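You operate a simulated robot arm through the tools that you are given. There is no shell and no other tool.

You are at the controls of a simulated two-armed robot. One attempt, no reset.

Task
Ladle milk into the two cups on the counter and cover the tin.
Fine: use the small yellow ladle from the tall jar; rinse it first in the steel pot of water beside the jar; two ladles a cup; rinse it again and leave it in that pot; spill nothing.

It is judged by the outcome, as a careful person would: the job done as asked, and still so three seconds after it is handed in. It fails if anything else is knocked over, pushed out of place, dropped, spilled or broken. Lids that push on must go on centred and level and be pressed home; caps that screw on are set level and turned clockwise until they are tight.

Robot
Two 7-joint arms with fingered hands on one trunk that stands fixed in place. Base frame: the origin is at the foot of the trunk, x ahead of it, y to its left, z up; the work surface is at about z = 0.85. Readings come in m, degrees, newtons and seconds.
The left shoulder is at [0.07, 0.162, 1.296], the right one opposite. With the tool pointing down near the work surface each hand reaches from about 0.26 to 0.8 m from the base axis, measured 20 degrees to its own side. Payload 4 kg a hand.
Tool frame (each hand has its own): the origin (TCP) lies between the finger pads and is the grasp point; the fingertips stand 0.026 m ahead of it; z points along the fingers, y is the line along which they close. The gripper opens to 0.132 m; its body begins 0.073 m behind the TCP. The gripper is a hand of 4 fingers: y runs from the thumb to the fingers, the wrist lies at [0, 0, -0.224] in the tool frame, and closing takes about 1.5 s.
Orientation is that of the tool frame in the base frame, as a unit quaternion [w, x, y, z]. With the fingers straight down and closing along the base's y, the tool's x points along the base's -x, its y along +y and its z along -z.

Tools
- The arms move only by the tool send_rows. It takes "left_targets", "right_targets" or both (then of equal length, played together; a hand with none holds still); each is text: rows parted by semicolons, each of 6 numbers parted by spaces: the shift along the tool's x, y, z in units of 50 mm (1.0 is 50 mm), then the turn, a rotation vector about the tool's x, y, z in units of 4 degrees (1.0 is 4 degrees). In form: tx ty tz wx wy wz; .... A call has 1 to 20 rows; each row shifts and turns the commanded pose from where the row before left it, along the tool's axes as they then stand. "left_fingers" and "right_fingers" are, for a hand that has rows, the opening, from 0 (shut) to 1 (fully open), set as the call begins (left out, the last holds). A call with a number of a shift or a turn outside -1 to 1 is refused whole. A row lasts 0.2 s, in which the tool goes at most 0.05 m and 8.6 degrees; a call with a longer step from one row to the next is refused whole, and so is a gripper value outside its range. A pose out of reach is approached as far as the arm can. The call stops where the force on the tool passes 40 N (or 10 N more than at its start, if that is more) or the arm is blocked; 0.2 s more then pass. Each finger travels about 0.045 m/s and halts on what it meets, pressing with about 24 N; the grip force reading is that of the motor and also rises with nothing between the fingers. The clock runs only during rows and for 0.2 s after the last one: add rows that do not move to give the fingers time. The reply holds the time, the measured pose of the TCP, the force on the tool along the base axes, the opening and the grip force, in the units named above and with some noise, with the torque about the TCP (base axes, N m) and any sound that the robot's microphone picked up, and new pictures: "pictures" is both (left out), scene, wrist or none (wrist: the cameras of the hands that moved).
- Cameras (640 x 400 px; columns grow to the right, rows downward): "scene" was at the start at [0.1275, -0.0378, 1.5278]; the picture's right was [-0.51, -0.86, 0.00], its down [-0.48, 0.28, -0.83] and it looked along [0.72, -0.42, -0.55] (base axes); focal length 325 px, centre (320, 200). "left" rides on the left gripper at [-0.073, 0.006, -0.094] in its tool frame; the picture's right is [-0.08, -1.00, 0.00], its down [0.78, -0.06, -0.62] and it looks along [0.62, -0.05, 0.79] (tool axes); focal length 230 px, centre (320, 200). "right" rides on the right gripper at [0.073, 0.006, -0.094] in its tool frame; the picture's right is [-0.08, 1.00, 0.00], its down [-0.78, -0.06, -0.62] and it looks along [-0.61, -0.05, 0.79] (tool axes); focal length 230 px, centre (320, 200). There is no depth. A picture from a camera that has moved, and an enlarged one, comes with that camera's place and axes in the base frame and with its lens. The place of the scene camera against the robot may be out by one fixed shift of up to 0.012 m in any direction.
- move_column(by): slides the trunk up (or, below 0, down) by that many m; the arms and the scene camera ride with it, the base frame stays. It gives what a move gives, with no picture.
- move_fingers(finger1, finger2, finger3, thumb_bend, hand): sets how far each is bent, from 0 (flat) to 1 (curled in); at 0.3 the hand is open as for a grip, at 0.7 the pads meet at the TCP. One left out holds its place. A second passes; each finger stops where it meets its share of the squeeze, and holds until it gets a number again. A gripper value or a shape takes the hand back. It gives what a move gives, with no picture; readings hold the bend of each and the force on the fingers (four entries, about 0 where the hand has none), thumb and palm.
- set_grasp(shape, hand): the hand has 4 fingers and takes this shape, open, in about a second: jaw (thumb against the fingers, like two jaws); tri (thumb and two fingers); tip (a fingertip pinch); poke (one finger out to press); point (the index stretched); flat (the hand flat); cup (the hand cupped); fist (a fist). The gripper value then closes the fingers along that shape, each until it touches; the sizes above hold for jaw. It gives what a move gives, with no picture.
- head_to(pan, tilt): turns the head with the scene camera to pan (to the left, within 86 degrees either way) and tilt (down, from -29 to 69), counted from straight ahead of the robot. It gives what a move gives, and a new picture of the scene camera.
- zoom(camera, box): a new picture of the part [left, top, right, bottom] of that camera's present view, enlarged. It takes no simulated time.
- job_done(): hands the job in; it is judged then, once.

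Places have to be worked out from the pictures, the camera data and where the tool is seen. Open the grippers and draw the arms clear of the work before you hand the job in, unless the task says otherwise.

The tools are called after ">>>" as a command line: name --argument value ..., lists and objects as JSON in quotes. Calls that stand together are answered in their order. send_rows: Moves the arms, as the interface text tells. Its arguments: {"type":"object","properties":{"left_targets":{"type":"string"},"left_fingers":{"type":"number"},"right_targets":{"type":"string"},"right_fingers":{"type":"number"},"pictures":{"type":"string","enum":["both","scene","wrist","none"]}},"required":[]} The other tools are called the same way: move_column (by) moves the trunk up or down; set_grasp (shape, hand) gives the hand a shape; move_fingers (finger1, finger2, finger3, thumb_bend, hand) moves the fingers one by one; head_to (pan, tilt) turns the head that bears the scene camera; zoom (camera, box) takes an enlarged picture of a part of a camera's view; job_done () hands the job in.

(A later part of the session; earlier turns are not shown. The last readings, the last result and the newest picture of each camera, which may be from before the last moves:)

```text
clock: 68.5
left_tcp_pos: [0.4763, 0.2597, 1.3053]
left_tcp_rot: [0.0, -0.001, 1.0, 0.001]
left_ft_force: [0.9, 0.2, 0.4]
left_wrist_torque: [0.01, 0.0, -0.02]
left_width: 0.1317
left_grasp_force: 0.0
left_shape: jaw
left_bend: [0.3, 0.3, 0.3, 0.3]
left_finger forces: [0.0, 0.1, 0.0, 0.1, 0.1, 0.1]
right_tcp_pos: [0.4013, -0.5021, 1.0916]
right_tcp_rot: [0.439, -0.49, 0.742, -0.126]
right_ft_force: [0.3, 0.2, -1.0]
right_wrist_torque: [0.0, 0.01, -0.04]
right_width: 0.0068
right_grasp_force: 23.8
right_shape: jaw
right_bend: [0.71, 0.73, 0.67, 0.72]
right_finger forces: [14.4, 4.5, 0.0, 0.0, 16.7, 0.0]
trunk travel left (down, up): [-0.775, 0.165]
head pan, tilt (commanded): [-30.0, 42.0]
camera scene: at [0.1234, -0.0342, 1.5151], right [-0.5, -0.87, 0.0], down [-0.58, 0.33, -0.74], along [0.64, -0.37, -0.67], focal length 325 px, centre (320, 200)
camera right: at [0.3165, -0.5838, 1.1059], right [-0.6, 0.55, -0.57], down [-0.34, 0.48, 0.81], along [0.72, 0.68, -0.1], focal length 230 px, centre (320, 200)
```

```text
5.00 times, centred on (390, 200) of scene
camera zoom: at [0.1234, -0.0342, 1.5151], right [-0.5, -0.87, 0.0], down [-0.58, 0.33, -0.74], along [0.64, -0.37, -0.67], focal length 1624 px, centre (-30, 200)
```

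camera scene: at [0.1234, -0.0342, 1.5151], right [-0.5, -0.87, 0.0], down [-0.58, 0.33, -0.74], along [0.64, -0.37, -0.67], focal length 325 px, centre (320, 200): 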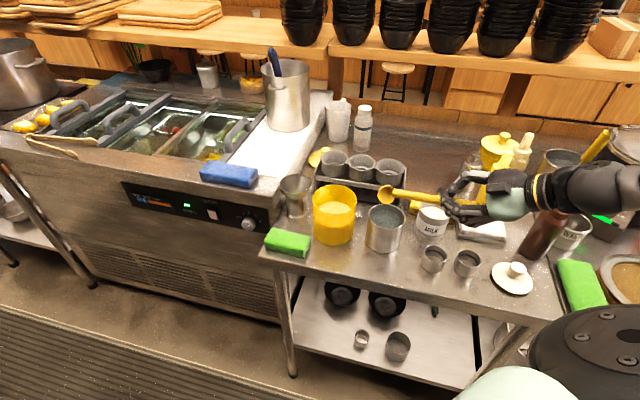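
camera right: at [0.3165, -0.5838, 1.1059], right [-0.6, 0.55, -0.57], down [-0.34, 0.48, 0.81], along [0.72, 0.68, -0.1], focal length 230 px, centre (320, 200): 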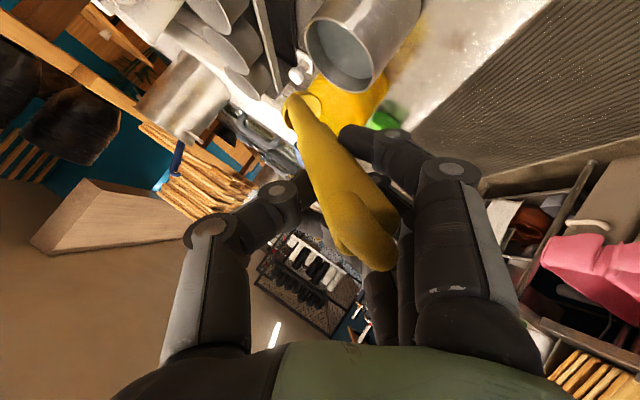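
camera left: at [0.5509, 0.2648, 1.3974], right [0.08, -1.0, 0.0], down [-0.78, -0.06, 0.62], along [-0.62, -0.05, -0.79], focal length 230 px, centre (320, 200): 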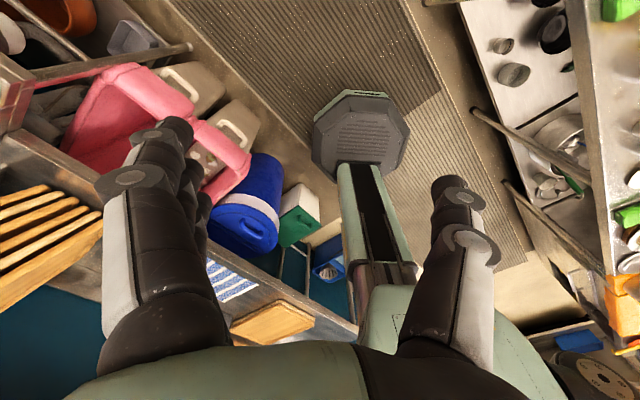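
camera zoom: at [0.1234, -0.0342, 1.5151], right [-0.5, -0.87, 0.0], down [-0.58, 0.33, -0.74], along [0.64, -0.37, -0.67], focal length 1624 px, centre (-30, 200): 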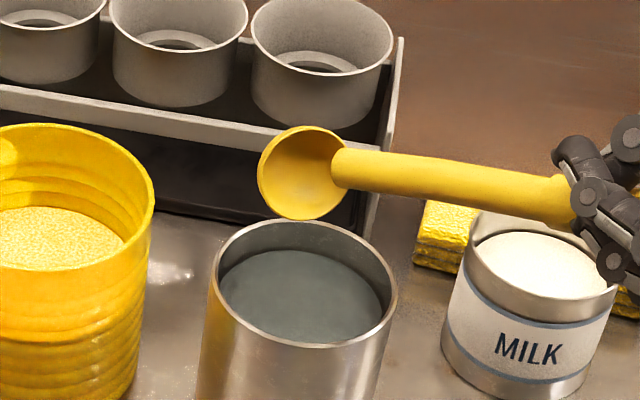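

The ladle is empty and clean, all the rinse water having gone back into the pot. Before fetching milk I'll make a dry run with the empty ladle to check that this pouring pose can be reached over the first cup.

>>> send_rows --right_targets "0 0 0 0 0 0; 0.327 0.231 -0.404 0 0 0; 0.327 0.231 -0.404 0 0 0; 0.327 0.231 -0.404 0 0 0; 0.327 0.231 -0.404 0 0 0; 0.327 0.231 -0.404 0 0 0; 0 0 0 0 0 0" --pictures "both"

>>> zoom --camera "scene" --box '[380, 180, 520, 290]'

```text
clock: 70.2
left_tcp_pos: [0.4769, 0.2593, 1.3036]
left_tcp_rot: [-0.001, 0.0, 1.0, 0.0]
left_ft_force: [0.8, 0.0, -0.3]
left_wrist_torque: [0.0, 0.0, 0.0]
left_width: 0.1319
left_grasp_force: 0.1
left_shape: jaw
left_bend: [0.3, 0.3, 0.3, 0.3]
left_finger forces: [0.0, 0.0, 0.1, 0.0, 0.0, 0.0]
right_tcp_pos: [0.2768, -0.5679, 1.0707]
right_tcp_rot: [0.439, -0.489, 0.743, -0.125]
right_ft_force: [-0.4, -0.6, -1.2]
right_wrist_torque: [-0.03, 0.05, 0.04]
right_width: 0.0065
right_grasp_force: 24.0
right_shape: jaw
right_bend: [0.71, 0.73, 0.67, 0.72]
right_finger forces: [14.6, 4.6, 0.1, 0.1, 16.6, 0.0]
trunk travel left (down, up): [-0.775, 0.165]
head pan, tilt (commanded): [-30.0, 42.0]
camera scene: at [0.1238, -0.0344, 1.5151], right [-0.5, -0.87, 0.0], down [-0.58, 0.33, -0.74], along [0.64, -0.37, -0.67], focal length 325 px, centre (320, 200)
camera right: at [0.1908, -0.6485, 1.0854], right [-0.6, 0.55, -0.57], down [-0.33, 0.48, 0.81], along [0.72, 0.68, -0.1], focal length 230 px, centre (320, 200)
```

scene: 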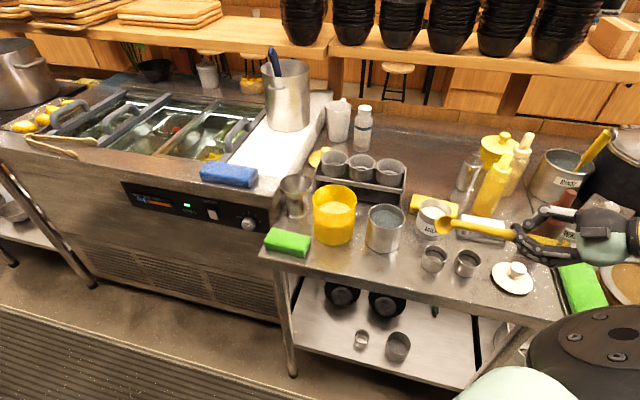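
right: 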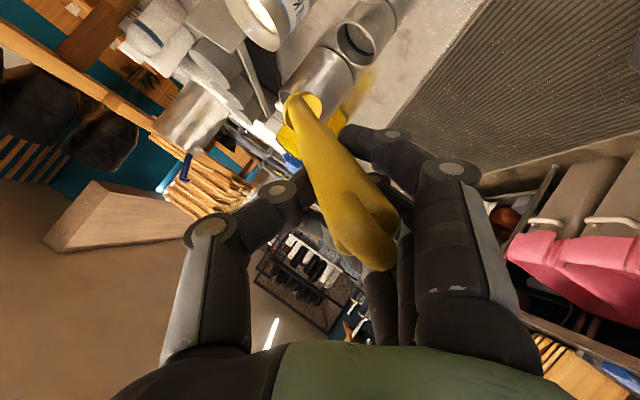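

```text
3.64 times, centred on (450, 235) of scene
camera zoom: at [0.1238, -0.0344, 1.5151], right [-0.5, -0.87, 0.0], down [-0.58, 0.33, -0.74], along [0.64, -0.37, -0.67], focal length 1181 px, centre (-153, 73)
```

zoom: 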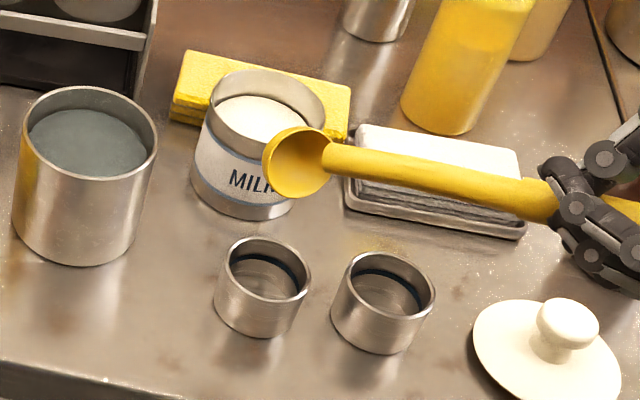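

The first cup's pouring pose is reachable without any warning, and it places the bowl at about (0.419, -0.530). I'll check the second cup in the same way.

>>> send_rows --right_targets "0.483 0.125 -0.229 0 0 0; 0.483 0.125 -0.229 0 0 0; 0.483 0.125 -0.229 0 0 0; 0 0 0 0 0 0" --pictures "scene"

>>> zoom --camera "scene" --box '[400, 200, 540, 310]'

```text
clock: 71.2
left_tcp_pos: [0.4751, 0.2601, 1.3044]
left_tcp_rot: [0.0, -0.001, 1.0, 0.0]
left_ft_force: [0.3, 1.2, 0.3]
left_wrist_torque: [0.01, 0.04, 0.03]
left_width: 0.1319
left_grasp_force: 0.1
left_shape: jaw
left_bend: [0.3, 0.3, 0.3, 0.3]
left_finger forces: [0.1, 0.1, 0.1, 0.1, 0.1, 0.0]
right_tcp_pos: [0.2286, -0.626, 1.0429]
right_tcp_rot: [0.439, -0.49, 0.742, -0.127]
right_ft_force: [-1.1, -0.9, 0.1]
right_wrist_torque: [0.0, 0.04, 0.01]
right_width: 0.0069
right_grasp_force: 24.4
right_shape: jaw
right_bend: [0.71, 0.73, 0.67, 0.72]
right_finger forces: [14.6, 4.4, 0.0, 0.0, 16.6, 0.0]
trunk travel left (down, up): [-0.775, 0.165]
head pan, tilt (commanded): [-30.0, 42.0]
camera scene: at [0.1232, -0.0341, 1.5152], right [-0.5, -0.87, 0.0], down [-0.58, 0.33, -0.74], along [0.64, -0.37, -0.67], focal length 325 px, centre (320, 200)
```

scene: 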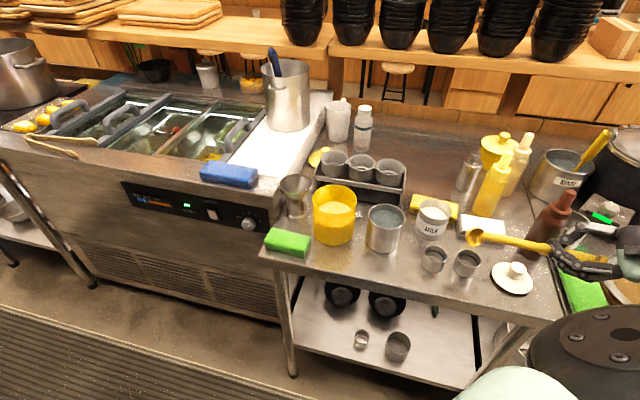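

```text
3.64 times, centred on (470, 255) of scene
camera zoom: at [0.1232, -0.0341, 1.5152], right [-0.5, -0.87, 0.0], down [-0.58, 0.33, -0.74], along [0.64, -0.37, -0.67], focal length 1181 px, centre (-226, 0)
```

zoom: 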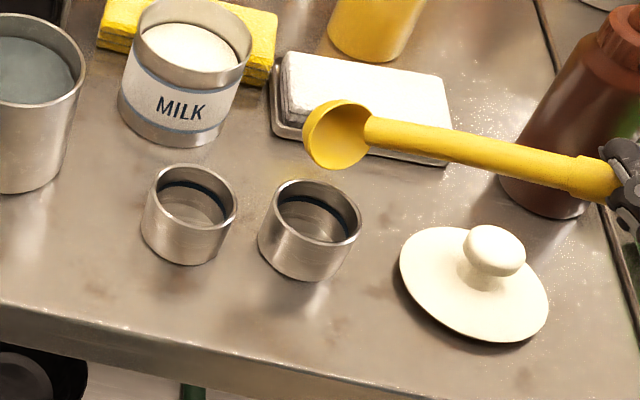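

Both cups are reachable. Now I'll raise the ladle and turn it back to level, then carry it over to the milk tin.

>>> send_rows --right_targets "-0.317 -0.37 -0.349 0 0 0; -0.317 -0.37 -0.349 0 0 0; -0.115 -0.035 -0.008 -0.183 0.384 0.973; -0.115 -0.035 -0.008 -0.183 0.384 0.973; -0.115 -0.035 -0.008 -0.183 0.384 0.973; -0.115 -0.035 -0.008 -0.183 0.384 0.973; -0.115 -0.035 -0.008 -0.183 0.384 0.973; -0.115 -0.035 -0.008 -0.183 0.384 0.973; -0.115 -0.035 -0.008 -0.183 0.384 0.973; -0.115 -0.035 -0.008 -0.183 0.384 0.973; -0.115 -0.035 -0.008 -0.183 0.384 0.973; -0.115 -0.035 -0.008 -0.183 0.384 0.973; -0.115 -0.035 -0.008 -0.183 0.384 0.973; -0.115 -0.035 -0.008 -0.183 0.384 0.973; -0.115 -0.035 -0.008 -0.183 0.384 0.973; -0.115 -0.035 -0.008 -0.183 0.384 0.973; -0.115 -0.035 -0.008 -0.183 0.384 0.973; -0.115 -0.035 -0.008 -0.183 0.384 0.973; -0.115 -0.035 -0.008 -0.183 0.384 0.973; -0.115 -0.035 -0.008 -0.183 0.384 0.973" --pictures "none"

>>> send_rows --right_targets "-0.115 -0.035 -0.008 -0.183 0.384 0.973; -0.115 -0.035 -0.008 -0.183 0.384 0.973; -0.115 -0.035 -0.008 -0.183 0.384 0.973; -0.115 -0.035 -0.008 -0.183 0.384 0.973; 0 0 0 0 0 0" --pictures "both"

```text
clock: 75.3
left_tcp_pos: [0.4773, 0.2591, 1.3045]
left_tcp_rot: [-0.001, 0.0, 1.0, 0.001]
left_ft_force: [0.3, -0.2, 0.7]
left_wrist_torque: [0.02, 0.02, 0.02]
left_width: 0.1323
left_grasp_force: 0.0
left_shape: jaw
left_bend: [0.3, 0.3, 0.3, 0.3]
left_finger forces: [0.0, 0.1, 0.1, 0.0, 0.0, 0.1]
right_tcp_pos: [0.2628, -0.6518, 1.1631]
right_tcp_rot: [0.197, 0.018, 0.973, 0.121]
right_ft_force: [-0.1, 0.6, 0.0]
right_wrist_torque: [-0.05, 0.05, 0.01]
right_width: 0.0068
right_grasp_force: 24.5
right_shape: jaw
right_bend: [0.71, 0.73, 0.67, 0.73]
right_finger forces: [14.4, 3.8, 0.0, 0.0, 16.8, 0.0]
right hand out of reach, approached as far as the arm can: row 12, 13, 14, 15, 16, 17, 18
trunk travel left (down, up): [-0.775, 0.165]
head pan, tilt (commanded): [-30.0, 42.0]
```

```text
clock: 76.5
left_tcp_pos: [0.4775, 0.2605, 1.3046]
left_tcp_rot: [-0.001, -0.002, 1.0, 0.0]
left_ft_force: [0.1, 0.2, -0.7]
left_wrist_torque: [-0.02, 0.02, 0.01]
left_width: 0.1319
left_grasp_force: 0.0
left_shape: jaw
left_bend: [0.3, 0.3, 0.3, 0.3]
left_finger forces: [0.1, 0.0, 0.0, 0.0, 0.0, 0.0]
right_tcp_pos: [0.2847, -0.6586, 1.1697]
right_tcp_rot: [0.128, 0.138, 0.967, 0.171]
right_ft_force: [-0.3, 0.1, -0.5]
right_wrist_torque: [0.0, 0.03, 0.0]
right_width: 0.0068
right_grasp_force: 23.8
right_shape: jaw
right_bend: [0.71, 0.73, 0.67, 0.73]
right_finger forces: [14.4, 3.8, 0.0, 0.0, 16.8, 0.0]
trunk travel left (down, up): [-0.775, 0.165]
head pan, tilt (commanded): [-30.0, 42.0]
camera scene: at [0.1239, -0.0343, 1.5151], right [-0.5, -0.87, 0.0], down [-0.58, 0.33, -0.74], along [0.64, -0.37, -0.67], focal length 325 px, centre (320, 200)
camera right: at [0.1909, -0.6591, 1.2442], right [0.29, 0.88, 0.38], down [0.54, -0.48, 0.69], along [0.79, 0.0, -0.61], focal length 230 px, centre (320, 200)
```

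scene: 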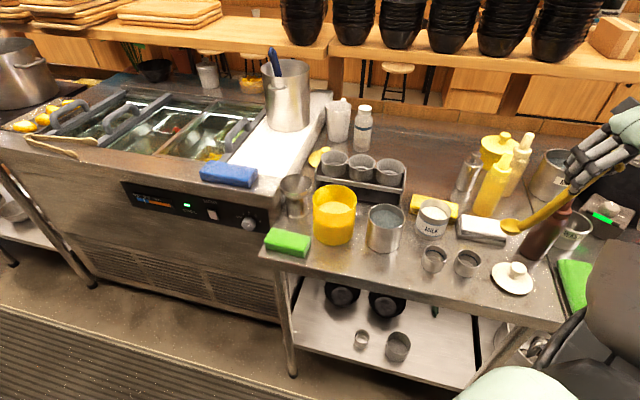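
right: 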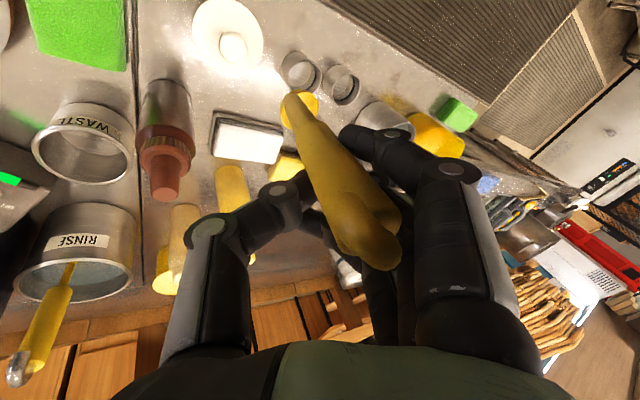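

At the second cup some in-between orientations were out of reach on that path, so I need a better one. I'll try, still with the empty ladle, going over the first cup level and then yawing about the vertical so that only a plain tilt remains for pouring.

>>> send_rows --right_targets "-0.2 0.407 0.265 0 0 0; -0.2 0.407 0.265 0 0 0; -0.2 0.407 0.265 0 0 0; -0.2 0.407 0.265 0 0 0; -0.2 0.407 0.265 0 0 0; 0 0 0 0 0 0" --pictures "none"

>>> send_rows --right_targets "-0.064 -0.058 -0.009 -0.209 0.381 -0.949; -0.064 -0.058 -0.009 -0.209 0.381 -0.949; -0.064 -0.058 -0.009 -0.209 0.381 -0.949; -0.064 -0.058 -0.009 -0.209 0.381 -0.949; -0.064 -0.058 -0.009 -0.209 0.381 -0.949; -0.064 -0.058 -0.009 -0.209 0.381 -0.949; -0.064 -0.058 -0.009 -0.209 0.381 -0.949; -0.064 -0.058 -0.009 -0.209 0.381 -0.949; -0.064 -0.058 -0.009 -0.209 0.381 -0.949; -0.064 -0.058 -0.009 -0.209 0.381 -0.949; -0.064 -0.058 -0.009 -0.209 0.381 -0.949; -0.064 -0.058 -0.009 -0.209 0.381 -0.949; -0.064 -0.058 -0.009 -0.209 0.381 -0.949; -0.064 -0.058 -0.009 -0.209 0.381 -0.949; -0.064 -0.058 -0.009 -0.209 0.381 -0.949; -0.064 -0.058 -0.009 -0.209 0.381 -0.949; -0.064 -0.058 -0.009 -0.209 0.381 -0.949; 0 0 0 0 0 0" --pictures "both"

>>> zoom --camera "scene" --box '[400, 170, 540, 290]'

```text
clock: 78.0
left_tcp_pos: [0.4758, 0.2606, 1.3046]
left_tcp_rot: [0.0, -0.001, 1.0, 0.0]
left_ft_force: [-0.4, -0.1, -0.1]
left_wrist_torque: [-0.01, -0.01, 0.02]
left_width: 0.1322
left_grasp_force: 0.1
left_shape: jaw
left_bend: [0.3, 0.3, 0.3, 0.3]
left_finger forces: [0.0, 0.0, 0.1, 0.0, 0.1, 0.0]
right_tcp_pos: [0.3049, -0.6478, 1.1701]
right_tcp_rot: [0.127, 0.136, 0.967, 0.171]
right_ft_force: [1.3, -1.0, -1.3]
right_wrist_torque: [-0.01, 0.02, -0.03]
right_width: 0.0069
right_grasp_force: 24.6
right_shape: jaw
right_bend: [0.71, 0.73, 0.67, 0.73]
right_finger forces: [14.1, 4.1, 0.0, 0.0, 16.7, 0.0]
right hand out of reach, approached as far as the arm can: row 1, 2, 3, 4, 5
trunk travel left (down, up): [-0.775, 0.165]
head pan, tilt (commanded): [-30.0, 42.0]
```

```text
clock: 81.8
left_tcp_pos: [0.477, 0.2607, 1.3048]
left_tcp_rot: [0.0, -0.001, 1.0, 0.0]
left_ft_force: [0.1, 0.1, 0.3]
left_wrist_torque: [-0.03, 0.0, -0.01]
left_width: 0.1322
left_grasp_force: 0.0
left_shape: jaw
left_bend: [0.3, 0.3, 0.3, 0.3]
left_finger forces: [0.0, 0.0, 0.0, 0.0, 0.0, 0.1]
right_tcp_pos: [0.3676, -0.6788, 1.1706]
right_tcp_rot: [0.005, -0.451, 0.867, 0.214]
right_ft_force: [0.5, 0.1, 0.0]
right_wrist_torque: [-0.01, 0.0, 0.0]
right_width: 0.0067
right_grasp_force: 24.1
right_shape: jaw
right_bend: [0.71, 0.73, 0.67, 0.73]
right_finger forces: [14.4, 4.0, 0.0, 0.1, 16.6, 0.0]
trunk travel left (down, up): [-0.775, 0.165]
head pan, tilt (commanded): [-30.0, 42.0]
camera scene: at [0.1232, -0.0345, 1.5152], right [-0.5, -0.87, 0.0], down [-0.58, 0.33, -0.74], along [0.64, -0.37, -0.67], focal length 325 px, centre (320, 200)
camera right: at [0.338, -0.7676, 1.2445], right [-0.74, 0.56, 0.38], down [0.63, 0.35, 0.7], along [0.26, 0.75, -0.61], focal length 230 px, centre (320, 200)
```

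scene: 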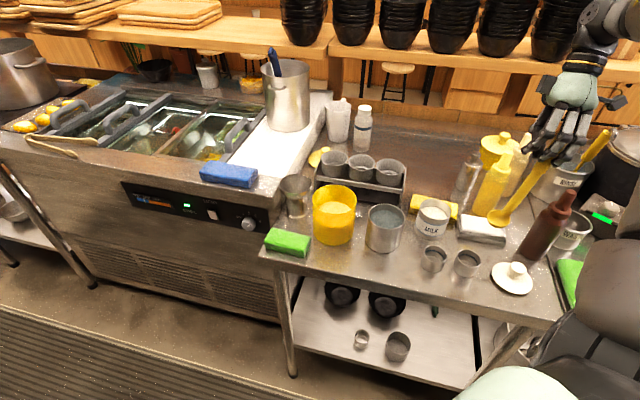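
right: 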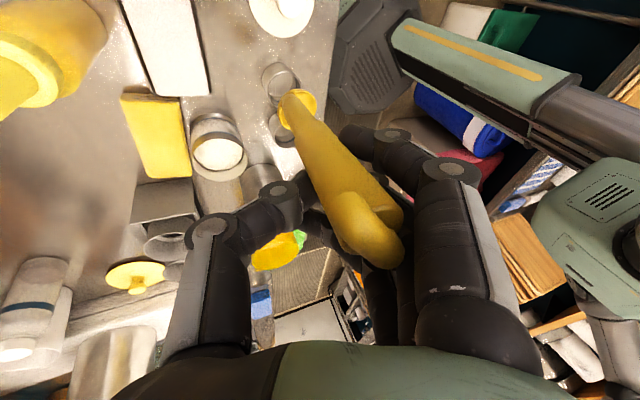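

```text
3.33 times, centred on (470, 230) of scene
camera zoom: at [0.1232, -0.0345, 1.5152], right [-0.5, -0.87, 0.0], down [-0.58, 0.33, -0.74], along [0.64, -0.37, -0.67], focal length 1083 px, centre (-180, 100)
```

zoom: 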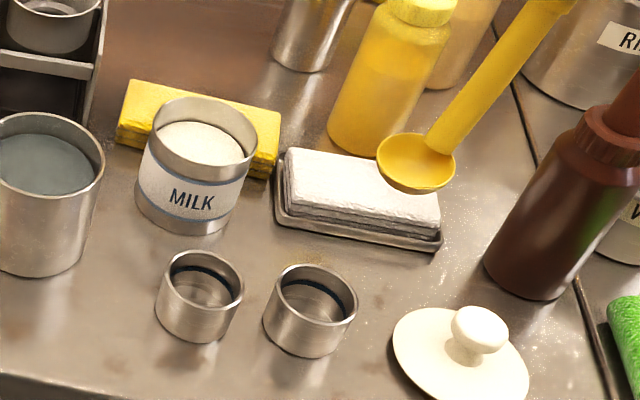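

At this yawed level pose the arm is in reach again and the bowl looks level at (0.358, -0.620, 1.014). I'll move it, still level, to above the first cup and see whether that works.

>>> send_rows --right_targets "-0.523 -0.075 0.1625 0 0 0; -0.523 -0.075 0.1625 0 0 0; -0.523 -0.075 0.1625 0 0 0; -0.523 -0.075 0.1625 0 0 0; 0 0 0 0 0 0" --pictures "scene"

>>> zoom --camera "scene" --box '[380, 170, 520, 290]'

```text
clock: 83.0
left_tcp_pos: [0.477, 0.26, 1.3051]
left_tcp_rot: [0.0, -0.001, 1.0, 0.001]
left_ft_force: [0.1, 0.4, 0.1]
left_wrist_torque: [0.03, 0.01, 0.02]
left_width: 0.1318
left_grasp_force: 0.0
left_shape: jaw
left_bend: [0.3, 0.3, 0.3, 0.3]
left_finger forces: [0.0, 0.1, 0.0, 0.1, 0.0, 0.1]
right_tcp_pos: [0.4364, -0.5932, 1.1573]
right_tcp_rot: [0.005, -0.45, 0.867, 0.213]
right_ft_force: [-0.5, 0.0, -0.2]
right_wrist_torque: [-0.01, -0.01, 0.01]
right_width: 0.0065
right_grasp_force: 23.6
right_shape: jaw
right_bend: [0.71, 0.73, 0.67, 0.73]
right_finger forces: [14.2, 4.0, 0.0, 0.0, 16.5, 0.1]
trunk travel left (down, up): [-0.775, 0.165]
head pan, tilt (commanded): [-30.0, 42.0]
camera scene: at [0.1231, -0.0346, 1.5152], right [-0.5, -0.87, 0.0], down [-0.58, 0.33, -0.74], along [0.64, -0.37, -0.67], focal length 325 px, centre (320, 200)
```

scene: 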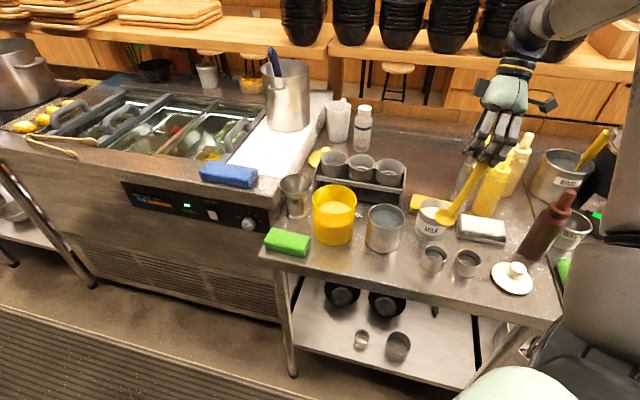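

```text
3.33 times, centred on (450, 230) of scene
camera zoom: at [0.1231, -0.0346, 1.5152], right [-0.5, -0.87, 0.0], down [-0.58, 0.33, -0.74], along [0.64, -0.37, -0.67], focal length 1083 px, centre (-113, 100)
```

zoom: 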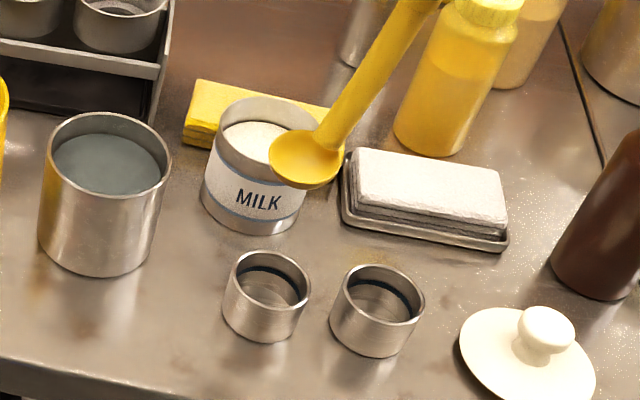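

Level over the first cup works. Now I'll test, still empty, whether the same yaw can also reach over the milk tin.

>>> send_rows --right_targets "0.007 -0.4245 -0.173 0 0 0; 0.007 -0.4245 -0.173 0 0 0; 0.007 -0.4245 -0.173 0 0 0; 0.007 -0.4245 -0.173 0 0 0; 0 0 0 0 0 0" --pictures "both"

>>> zoom --camera "scene" --box '[390, 150, 490, 250]'

>>> zoom --camera "right" --box '[180, 40, 380, 200]'

```text
clock: 84.2
left_tcp_pos: [0.4764, 0.2596, 1.3052]
left_tcp_rot: [-0.001, 0.0, 1.0, -0.001]
left_ft_force: [0.8, -0.5, 1.2]
left_wrist_torque: [-0.05, 0.0, -0.03]
left_width: 0.1321
left_grasp_force: 0.1
left_shape: jaw
left_bend: [0.3, 0.3, 0.3, 0.3]
left_finger forces: [0.1, 0.0, 0.0, 0.0, 0.0, 0.1]
right_tcp_pos: [0.508, -0.6512, 1.1572]
right_tcp_rot: [0.006, -0.449, 0.868, 0.214]
right_ft_force: [0.7, -0.2, -0.2]
right_wrist_torque: [-0.04, -0.01, -0.02]
right_width: 0.0065
right_grasp_force: 24.2
right_shape: jaw
right_bend: [0.71, 0.73, 0.67, 0.73]
right_finger forces: [13.9, 3.8, 0.0, 0.0, 16.3, 0.0]
trunk travel left (down, up): [-0.775, 0.165]
head pan, tilt (commanded): [-30.0, 42.0]
camera scene: at [0.1229, -0.0343, 1.5152], right [-0.5, -0.87, 0.0], down [-0.58, 0.33, -0.74], along [0.64, -0.37, -0.67], focal length 325 px, centre (320, 200)
camera right: at [0.4779, -0.7389, 1.2303], right [-0.73, 0.56, 0.38], down [0.63, 0.35, 0.7], along [0.26, 0.75, -0.61], focal length 230 px, centre (320, 200)
```

scene: 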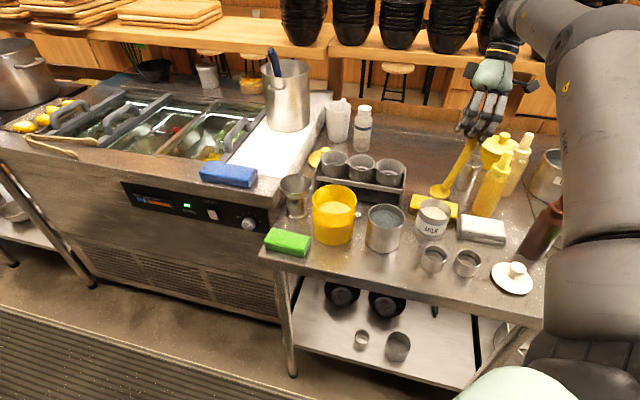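
right: 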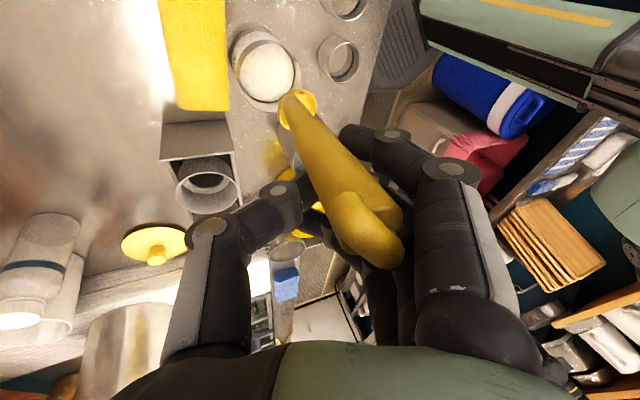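

```text
4.00 times, centred on (440, 200) of scene
camera zoom: at [0.1229, -0.0343, 1.5152], right [-0.5, -0.87, 0.0], down [-0.58, 0.33, -0.74], along [0.64, -0.37, -0.67], focal length 1300 px, centre (-160, 200)
```

zoom: 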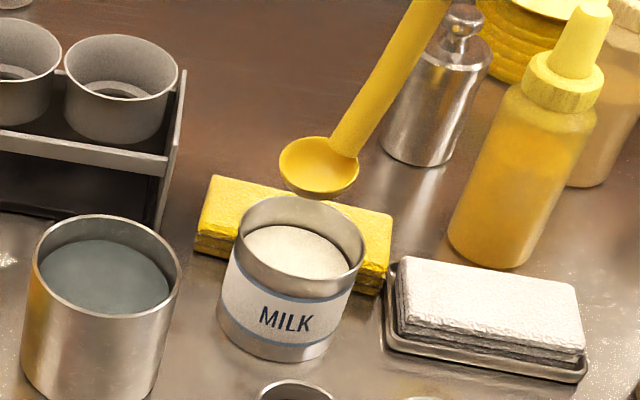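

```text
2.50 times, centred on (280, 120) of right
camera zoom: at [0.4779, -0.7389, 1.2303], right [-0.73, 0.56, 0.38], down [0.63, 0.35, 0.7], along [0.26, 0.75, -0.61], focal length 575 px, centre (420, 400)
```

zoom: 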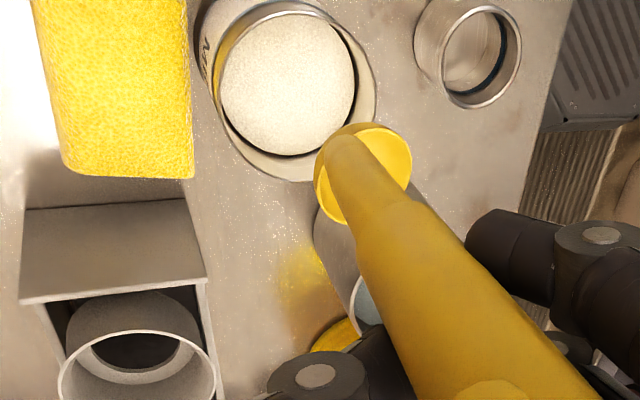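

The tin is reachable at this yaw too, and comparing views puts the tin's centre near (0.504, -0.611) with its rim at about z 0.918, milk about 20 mm lower. I'll check the bowl's levelness closely before dipping.

>>> zoom --camera "scene" --box '[415, 170, 465, 210]'

>>> zoom --camera "scene" --box '[405, 190, 475, 240]'

```text
10.00 times, centred on (440, 190) of scene
camera zoom: at [0.1229, -0.0343, 1.5152], right [-0.5, -0.87, 0.0], down [-0.58, 0.33, -0.74], along [0.64, -0.37, -0.67], focal length 3249 px, centre (-880, 300)
```

zoom: 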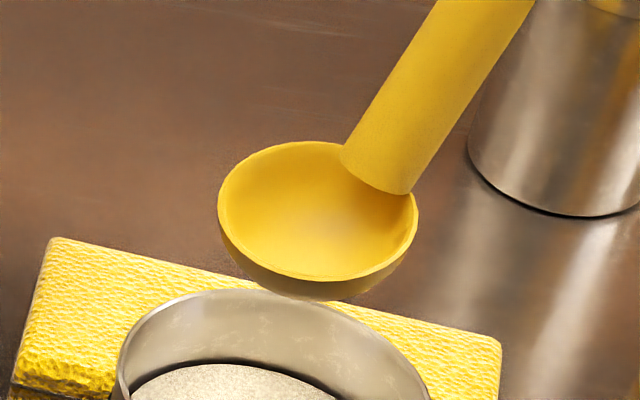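

```text
8.00 times, centred on (440, 215) of scene
camera zoom: at [0.1229, -0.0343, 1.5152], right [-0.5, -0.87, 0.0], down [-0.58, 0.33, -0.74], along [0.64, -0.37, -0.67], focal length 2599 px, centre (-640, 80)
```

zoom: 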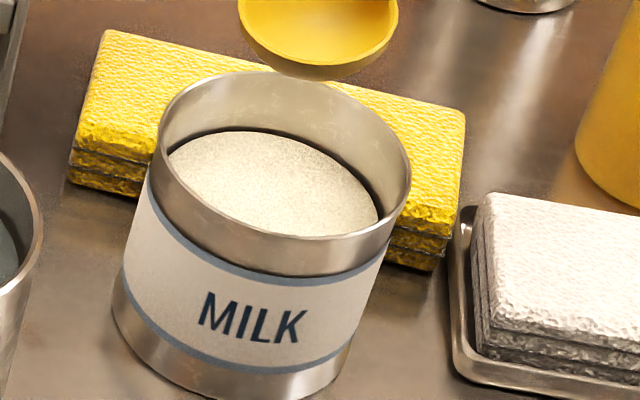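

The bowl is level to within 2–3°. I'll shift 9 mm toward the tin's centre and lower 70 mm so the bowl is just at the tin's mouth, then check alignment.

>>> send_rows --right_targets "0.076 -0.143 -0.075 0 0 0; 0.0567 -0.1025 0.2548 0 0 0; 0.0567 -0.1025 0.2548 0 0 0; 0.0567 -0.1025 0.2548 0 0 0; 0.0567 -0.1025 0.2548 0 0 0; 0.0567 -0.1025 0.2548 0 0 0; 0 0 0 0 0 0" --pictures "none"

>>> zoom --camera "scene" --box '[400, 180, 480, 240]'

>>> zoom --camera "right" --box '[200, 20, 380, 180]'

```text
clock: 85.8
left_tcp_pos: [0.4781, 0.2599, 1.3039]
left_tcp_rot: [-0.001, -0.001, 1.0, 0.0]
left_ft_force: [-0.5, -0.5, 0.2]
left_wrist_torque: [-0.02, 0.0, -0.02]
left_width: 0.1318
left_grasp_force: 0.0
left_shape: jaw
left_bend: [0.3, 0.3, 0.3, 0.3]
left_finger forces: [0.0, 0.1, 0.1, 0.0, 0.0, 0.0]
right_tcp_pos: [0.5092, -0.6544, 1.0878]
right_tcp_rot: [0.005, -0.45, 0.867, 0.214]
right_ft_force: [0.6, -0.2, -0.7]
right_wrist_torque: [0.02, 0.0, 0.01]
right_width: 0.0068
right_grasp_force: 24.4
right_shape: jaw
right_bend: [0.71, 0.73, 0.67, 0.73]
right_finger forces: [13.7, 3.9, 0.1, 0.0, 16.1, 0.0]
right hand out of reach, approached as far as the arm can: row 6
trunk travel left (down, up): [-0.775, 0.165]
head pan, tilt (commanded): [-30.0, 42.0]
```

```text
6.67 times, centred on (440, 210) of scene
camera zoom: at [0.1239, -0.0343, 1.5151], right [-0.5, -0.87, 0.0], down [-0.58, 0.33, -0.74], along [0.64, -0.37, -0.67], focal length 2166 px, centre (-480, 133)
```

zoom: 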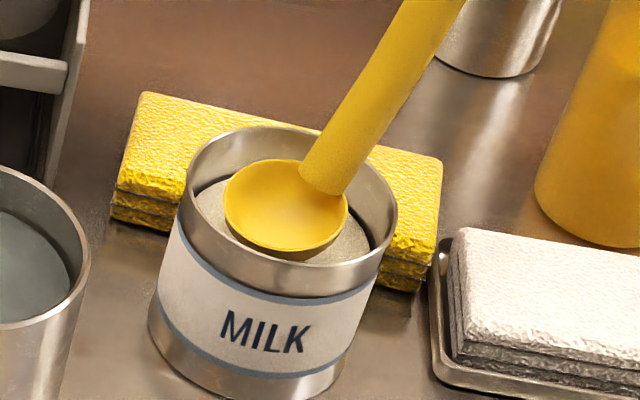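

```text
2.50 times, centred on (290, 100) of right
camera zoom: at [0.4783, -0.7435, 1.1615], right [-0.73, 0.56, 0.38], down [0.63, 0.35, 0.7], along [0.26, 0.75, -0.61], focal length 575 px, centre (395, 450)
```

zoom: 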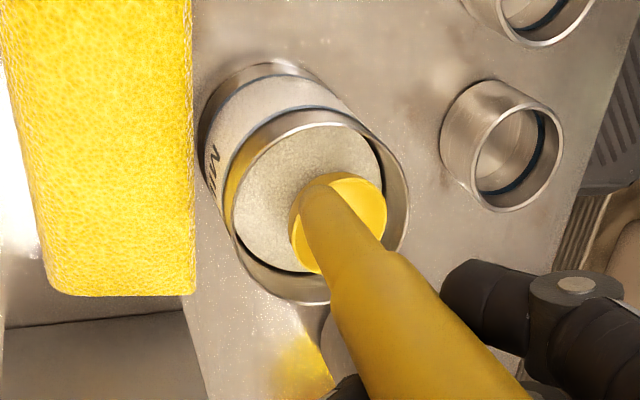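

The bowl is centred over the milk, just inside the tin's mouth, but the arm is at its reach limit for going lower. I'll lower the trunk instead, which moves the ladle straight down: first 25 mm.

>>> move_column --by -0.025

>>> zoom --camera "scene" --box '[400, 170, 480, 230]'

>>> zoom --camera "right" --box '[220, 30, 380, 180]'

```text
clock: 86.5
left_tcp_pos: [0.4771, 0.26, 1.2809]
left_tcp_rot: [-0.001, 0.001, 1.0, 0.0]
left_ft_force: [-0.3, -0.4, 1.1]
left_wrist_torque: [0.01, -0.01, -0.02]
left_width: 0.1318
left_grasp_force: 0.1
left_shape: jaw
left_bend: [0.3, 0.3, 0.3, 0.3]
left_finger forces: [0.1, 0.0, 0.0, 0.1, 0.0, 0.0]
right_tcp_pos: [0.5073, -0.6552, 1.0628]
right_tcp_rot: [0.005, -0.45, 0.867, 0.213]
right_ft_force: [0.7, 0.2, -1.0]
right_wrist_torque: [0.01, -0.03, 0.01]
right_width: 0.0064
right_grasp_force: 24.4
right_shape: jaw
right_bend: [0.71, 0.73, 0.67, 0.73]
right_finger forces: [13.8, 4.0, 0.0, 0.1, 16.1, 0.0]
trunk travel left (down, up): [-0.75, 0.19]
head pan, tilt (commanded): [-30.0, 42.0]
```

```text
6.67 times, centred on (440, 200) of scene
camera zoom: at [0.1235, -0.0345, 1.4901], right [-0.5, -0.87, 0.0], down [-0.58, 0.33, -0.74], along [0.64, -0.37, -0.67], focal length 2166 px, centre (-480, 200)
```

zoom: 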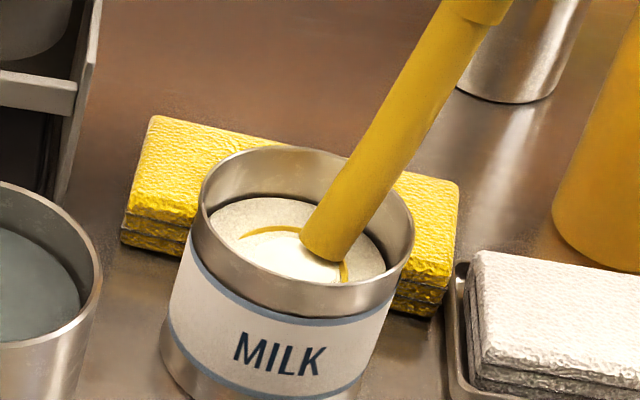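

```text
2.67 times, centred on (300, 105) of right
camera zoom: at [0.4781, -0.7436, 1.1368], right [-0.73, 0.56, 0.38], down [0.63, 0.35, 0.7], along [0.26, 0.75, -0.61], focal length 614 px, centre (373, 453)
```

zoom: 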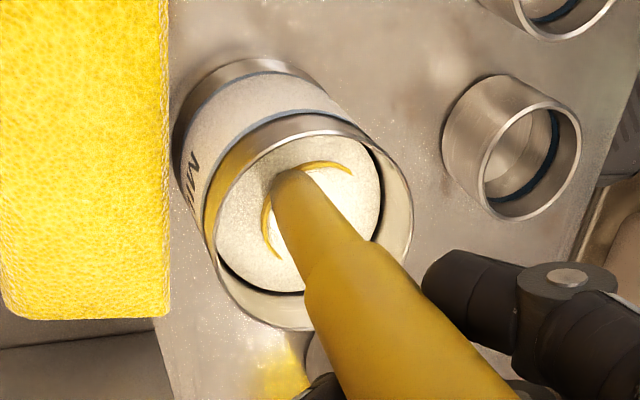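

The bowl is already filling: only an arc of its rim shows above the milk. I'll lower another 12 mm to fill it completely.

>>> move_column --by -0.012

>>> zoom --camera "scene" --box '[400, 165, 480, 225]'

>>> zoom --camera "right" --box '[220, 30, 380, 180]'

```text
clock: 87.1
left_tcp_pos: [0.4773, 0.2596, 1.2671]
left_tcp_rot: [-0.001, 0.001, 1.0, 0.001]
left_ft_force: [-0.2, 0.2, -0.2]
left_wrist_torque: [-0.01, 0.0, -0.02]
left_width: 0.1319
left_grasp_force: 0.0
left_shape: jaw
left_bend: [0.3, 0.3, 0.3, 0.3]
left_finger forces: [0.1, 0.0, 0.0, 0.0, 0.0, 0.0]
right_tcp_pos: [0.5082, -0.654, 1.0504]
right_tcp_rot: [0.005, -0.45, 0.867, 0.214]
right_ft_force: [0.2, -0.2, -0.3]
right_wrist_torque: [-0.03, 0.0, -0.02]
right_width: 0.0065
right_grasp_force: 23.9
right_shape: jaw
right_bend: [0.71, 0.73, 0.67, 0.73]
right_finger forces: [13.9, 3.8, 0.0, 0.0, 16.2, 0.1]
trunk travel left (down, up): [-0.738, 0.202]
head pan, tilt (commanded): [-30.0, 42.0]
```

```text
6.67 times, centred on (440, 195) of scene
camera zoom: at [0.1236, -0.0345, 1.4781], right [-0.5, -0.87, 0.0], down [-0.58, 0.33, -0.74], along [0.64, -0.37, -0.67], focal length 2166 px, centre (-480, 233)
```

zoom: 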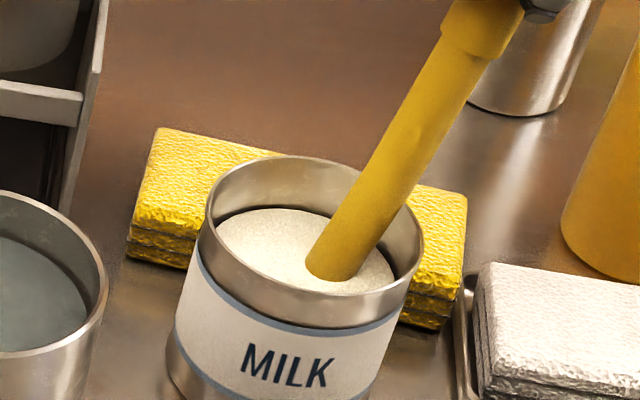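

```text
2.67 times, centred on (300, 105) of right
camera zoom: at [0.4782, -0.7437, 1.1247], right [-0.73, 0.56, 0.38], down [0.63, 0.35, 0.7], along [0.26, 0.75, -0.61], focal length 614 px, centre (373, 453)
```

zoom: 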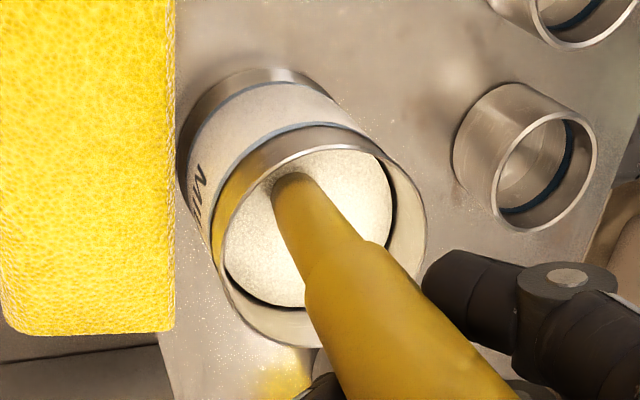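

The bowl is fully submerged. I'll raise the trunk slowly to lift the full ladle straight up clear of the tin.

>>> move_column --by 0.02

>>> move_column --by 0.06

>>> zoom --camera "scene" --box '[415, 175, 465, 215]'

>>> zoom --camera "right" --box '[260, 70, 340, 140]'

```text
clock: 87.7
left_tcp_pos: [0.4774, 0.2593, 1.2874]
left_tcp_rot: [0.0, -0.002, 1.0, 0.0]
left_ft_force: [-0.8, -0.5, 0.1]
left_wrist_torque: [0.0, 0.0, 0.02]
left_width: 0.1318
left_grasp_force: 0.1
left_shape: jaw
left_bend: [0.3, 0.3, 0.3, 0.3]
left_finger forces: [0.0, 0.0, 0.1, 0.0, 0.0, 0.0]
right_tcp_pos: [0.508, -0.6539, 1.0706]
right_tcp_rot: [0.005, -0.45, 0.867, 0.214]
right_ft_force: [-0.8, 0.4, -0.9]
right_wrist_torque: [-0.03, -0.06, 0.0]
right_width: 0.0067
right_grasp_force: 23.7
right_shape: jaw
right_bend: [0.71, 0.73, 0.67, 0.73]
right_finger forces: [13.8, 4.0, 0.1, 0.0, 16.1, 0.0]
trunk travel left (down, up): [-0.758, 0.182]
head pan, tilt (commanded): [-30.0, 42.0]
```

```text
clock: 88.7
left_tcp_pos: [0.4773, 0.2596, 1.3473]
left_tcp_rot: [-0.001, -0.002, 1.0, 0.0]
left_ft_force: [-0.1, 0.2, 1.0]
left_wrist_torque: [-0.03, -0.01, -0.01]
left_width: 0.1319
left_grasp_force: 0.0
left_shape: jaw
left_bend: [0.3, 0.3, 0.3, 0.3]
left_finger forces: [0.0, 0.0, 0.0, 0.1, 0.1, 0.0]
right_tcp_pos: [0.5094, -0.6539, 1.1305]
right_tcp_rot: [0.005, -0.45, 0.867, 0.213]
right_ft_force: [0.5, -1.1, -1.6]
right_wrist_torque: [-0.02, 0.0, 0.02]
right_width: 0.0063
right_grasp_force: 23.8
right_shape: jaw
right_bend: [0.71, 0.73, 0.67, 0.73]
right_finger forces: [13.9, 3.9, 0.0, 0.0, 16.1, 0.1]
trunk travel left (down, up): [-0.818, 0.122]
head pan, tilt (commanded): [-30.0, 42.0]
```

```text
10.00 times, centred on (440, 195) of scene
camera zoom: at [0.1237, -0.0345, 1.5581], right [-0.5, -0.87, 0.0], down [-0.58, 0.33, -0.74], along [0.64, -0.37, -0.67], focal length 3249 px, centre (-880, 250)
```

zoom: 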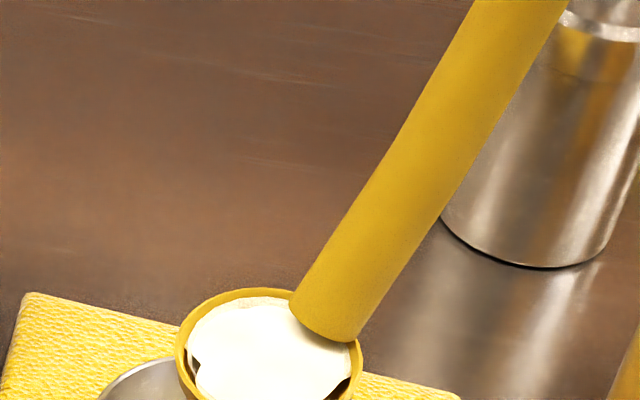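

```text
5.71 times, centred on (300, 105) of right
camera zoom: at [0.4782, -0.7437, 1.2047], right [-0.73, 0.56, 0.38], down [0.63, 0.35, 0.7], along [0.26, 0.75, -0.61], focal length 1315 px, centre (434, 743)
```

zoom: 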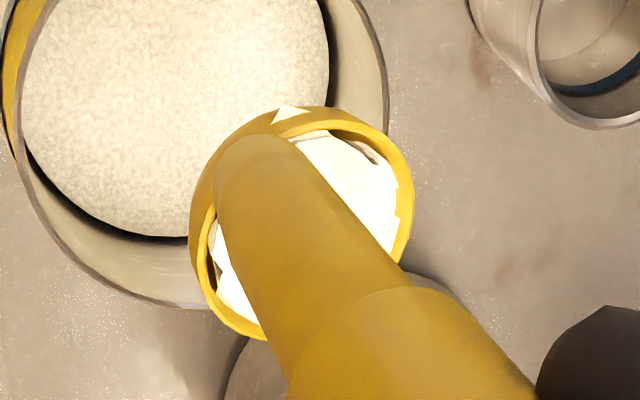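

The ladle came up full of milk. I'll view the whole bowl to confirm it's level with nothing dripping.

>>> zoom --camera "scene" --box '[410, 190, 460, 230]'

>>> zoom --camera "scene" --box '[370, 180, 510, 300]'

```text
10.00 times, centred on (435, 210) of scene
camera zoom: at [0.1237, -0.0345, 1.5581], right [-0.5, -0.87, 0.0], down [-0.58, 0.33, -0.74], along [0.64, -0.37, -0.67], focal length 3249 px, centre (-830, 100)
```

zoom: 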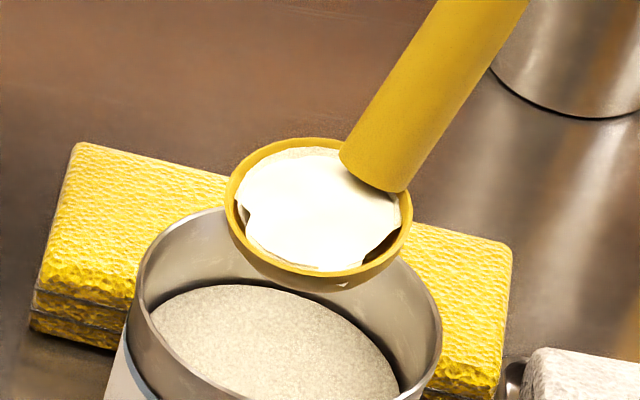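

```text
3.33 times, centred on (440, 240) of scene
camera zoom: at [0.1237, -0.0345, 1.5581], right [-0.5, -0.87, 0.0], down [-0.58, 0.33, -0.74], along [0.64, -0.37, -0.67], focal length 1083 px, centre (-80, 67)
```

zoom: 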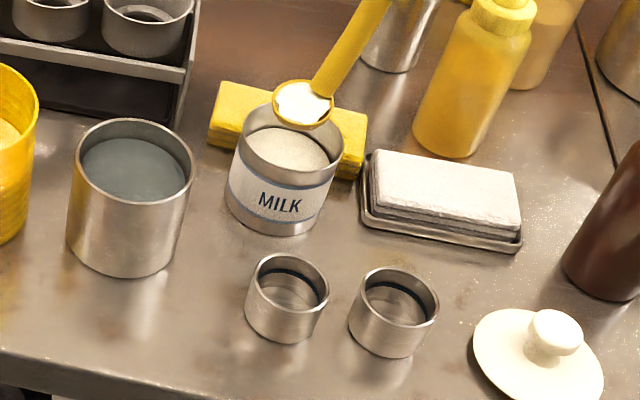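

The ladle is full and level, with clean outlines and no drips. I'll carry it slowly and level to above the first cup.

>>> send_rows --right_targets "-0.009 0.224 0.092 0 0 0; -0.009 0.224 0.092 0 0 0; -0.009 0.224 0.092 0 0 0; -0.009 0.224 0.092 0 0 0; -0.009 0.224 0.092 0 0 0; -0.009 0.224 0.092 0 0 0; -0.009 0.224 0.092 0 0 0; -0.009 0.224 0.092 0 0 0; 0 0 0 0 0 0" --pictures "scene"

>>> zoom --camera "scene" --box '[390, 190, 490, 290]'

>>> zoom --camera "right" --box '[200, 20, 400, 180]'

```text
clock: 90.7
left_tcp_pos: [0.4776, 0.2605, 1.348]
left_tcp_rot: [-0.001, -0.001, 1.0, 0.001]
left_ft_force: [0.2, -0.1, -0.8]
left_wrist_torque: [-0.02, 0.01, 0.01]
left_width: 0.1321
left_grasp_force: 0.0
left_shape: jaw
left_bend: [0.3, 0.3, 0.3, 0.3]
left_finger forces: [0.1, 0.1, 0.1, 0.1, 0.1, 0.1]
right_tcp_pos: [0.4333, -0.593, 1.13]
right_tcp_rot: [0.005, -0.45, 0.867, 0.214]
right_ft_force: [-0.5, 0.6, -1.0]
right_wrist_torque: [-0.05, -0.04, -0.03]
right_width: 0.0063
right_grasp_force: 23.9
right_shape: jaw
right_bend: [0.71, 0.73, 0.67, 0.73]
right_finger forces: [13.7, 3.9, 0.0, 0.0, 15.9, 0.0]
trunk travel left (down, up): [-0.818, 0.122]
head pan, tilt (commanded): [-30.0, 42.0]
camera scene: at [0.1238, -0.0347, 1.5581], right [-0.5, -0.87, 0.0], down [-0.58, 0.33, -0.74], along [0.64, -0.37, -0.67], focal length 325 px, centre (320, 200)
```

scene: 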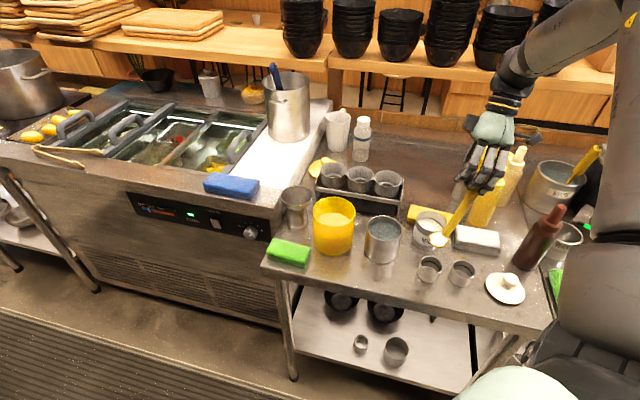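

```text
4.00 times, centred on (440, 240) of scene
camera zoom: at [0.1238, -0.0347, 1.5581], right [-0.5, -0.87, 0.0], down [-0.58, 0.33, -0.74], along [0.64, -0.37, -0.67], focal length 1300 px, centre (-160, 40)
```

zoom: 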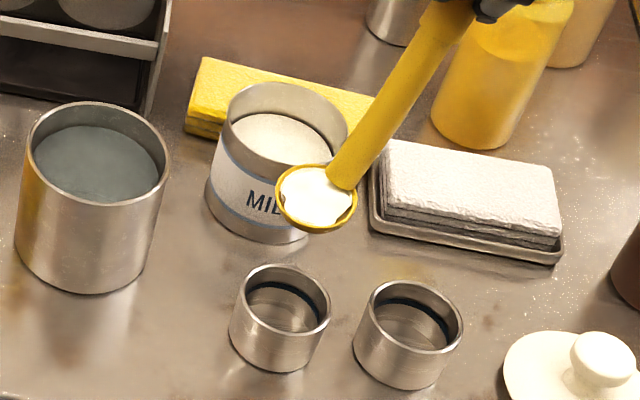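

```text
2.50 times, centred on (300, 100) of right
camera zoom: at [0.4026, -0.6823, 1.2045], right [-0.73, 0.56, 0.38], down [0.63, 0.35, 0.7], along [0.26, 0.75, -0.61], focal length 575 px, centre (370, 450)
```

zoom: 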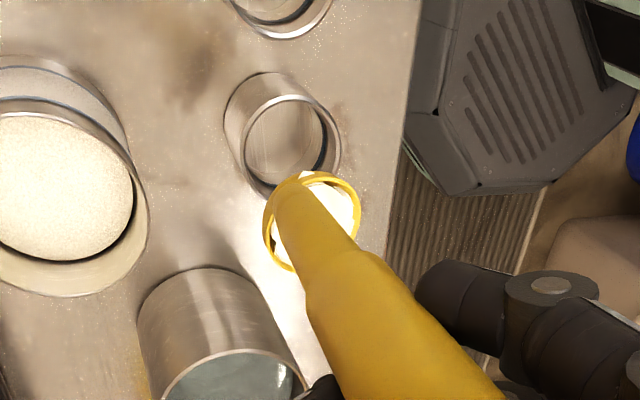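

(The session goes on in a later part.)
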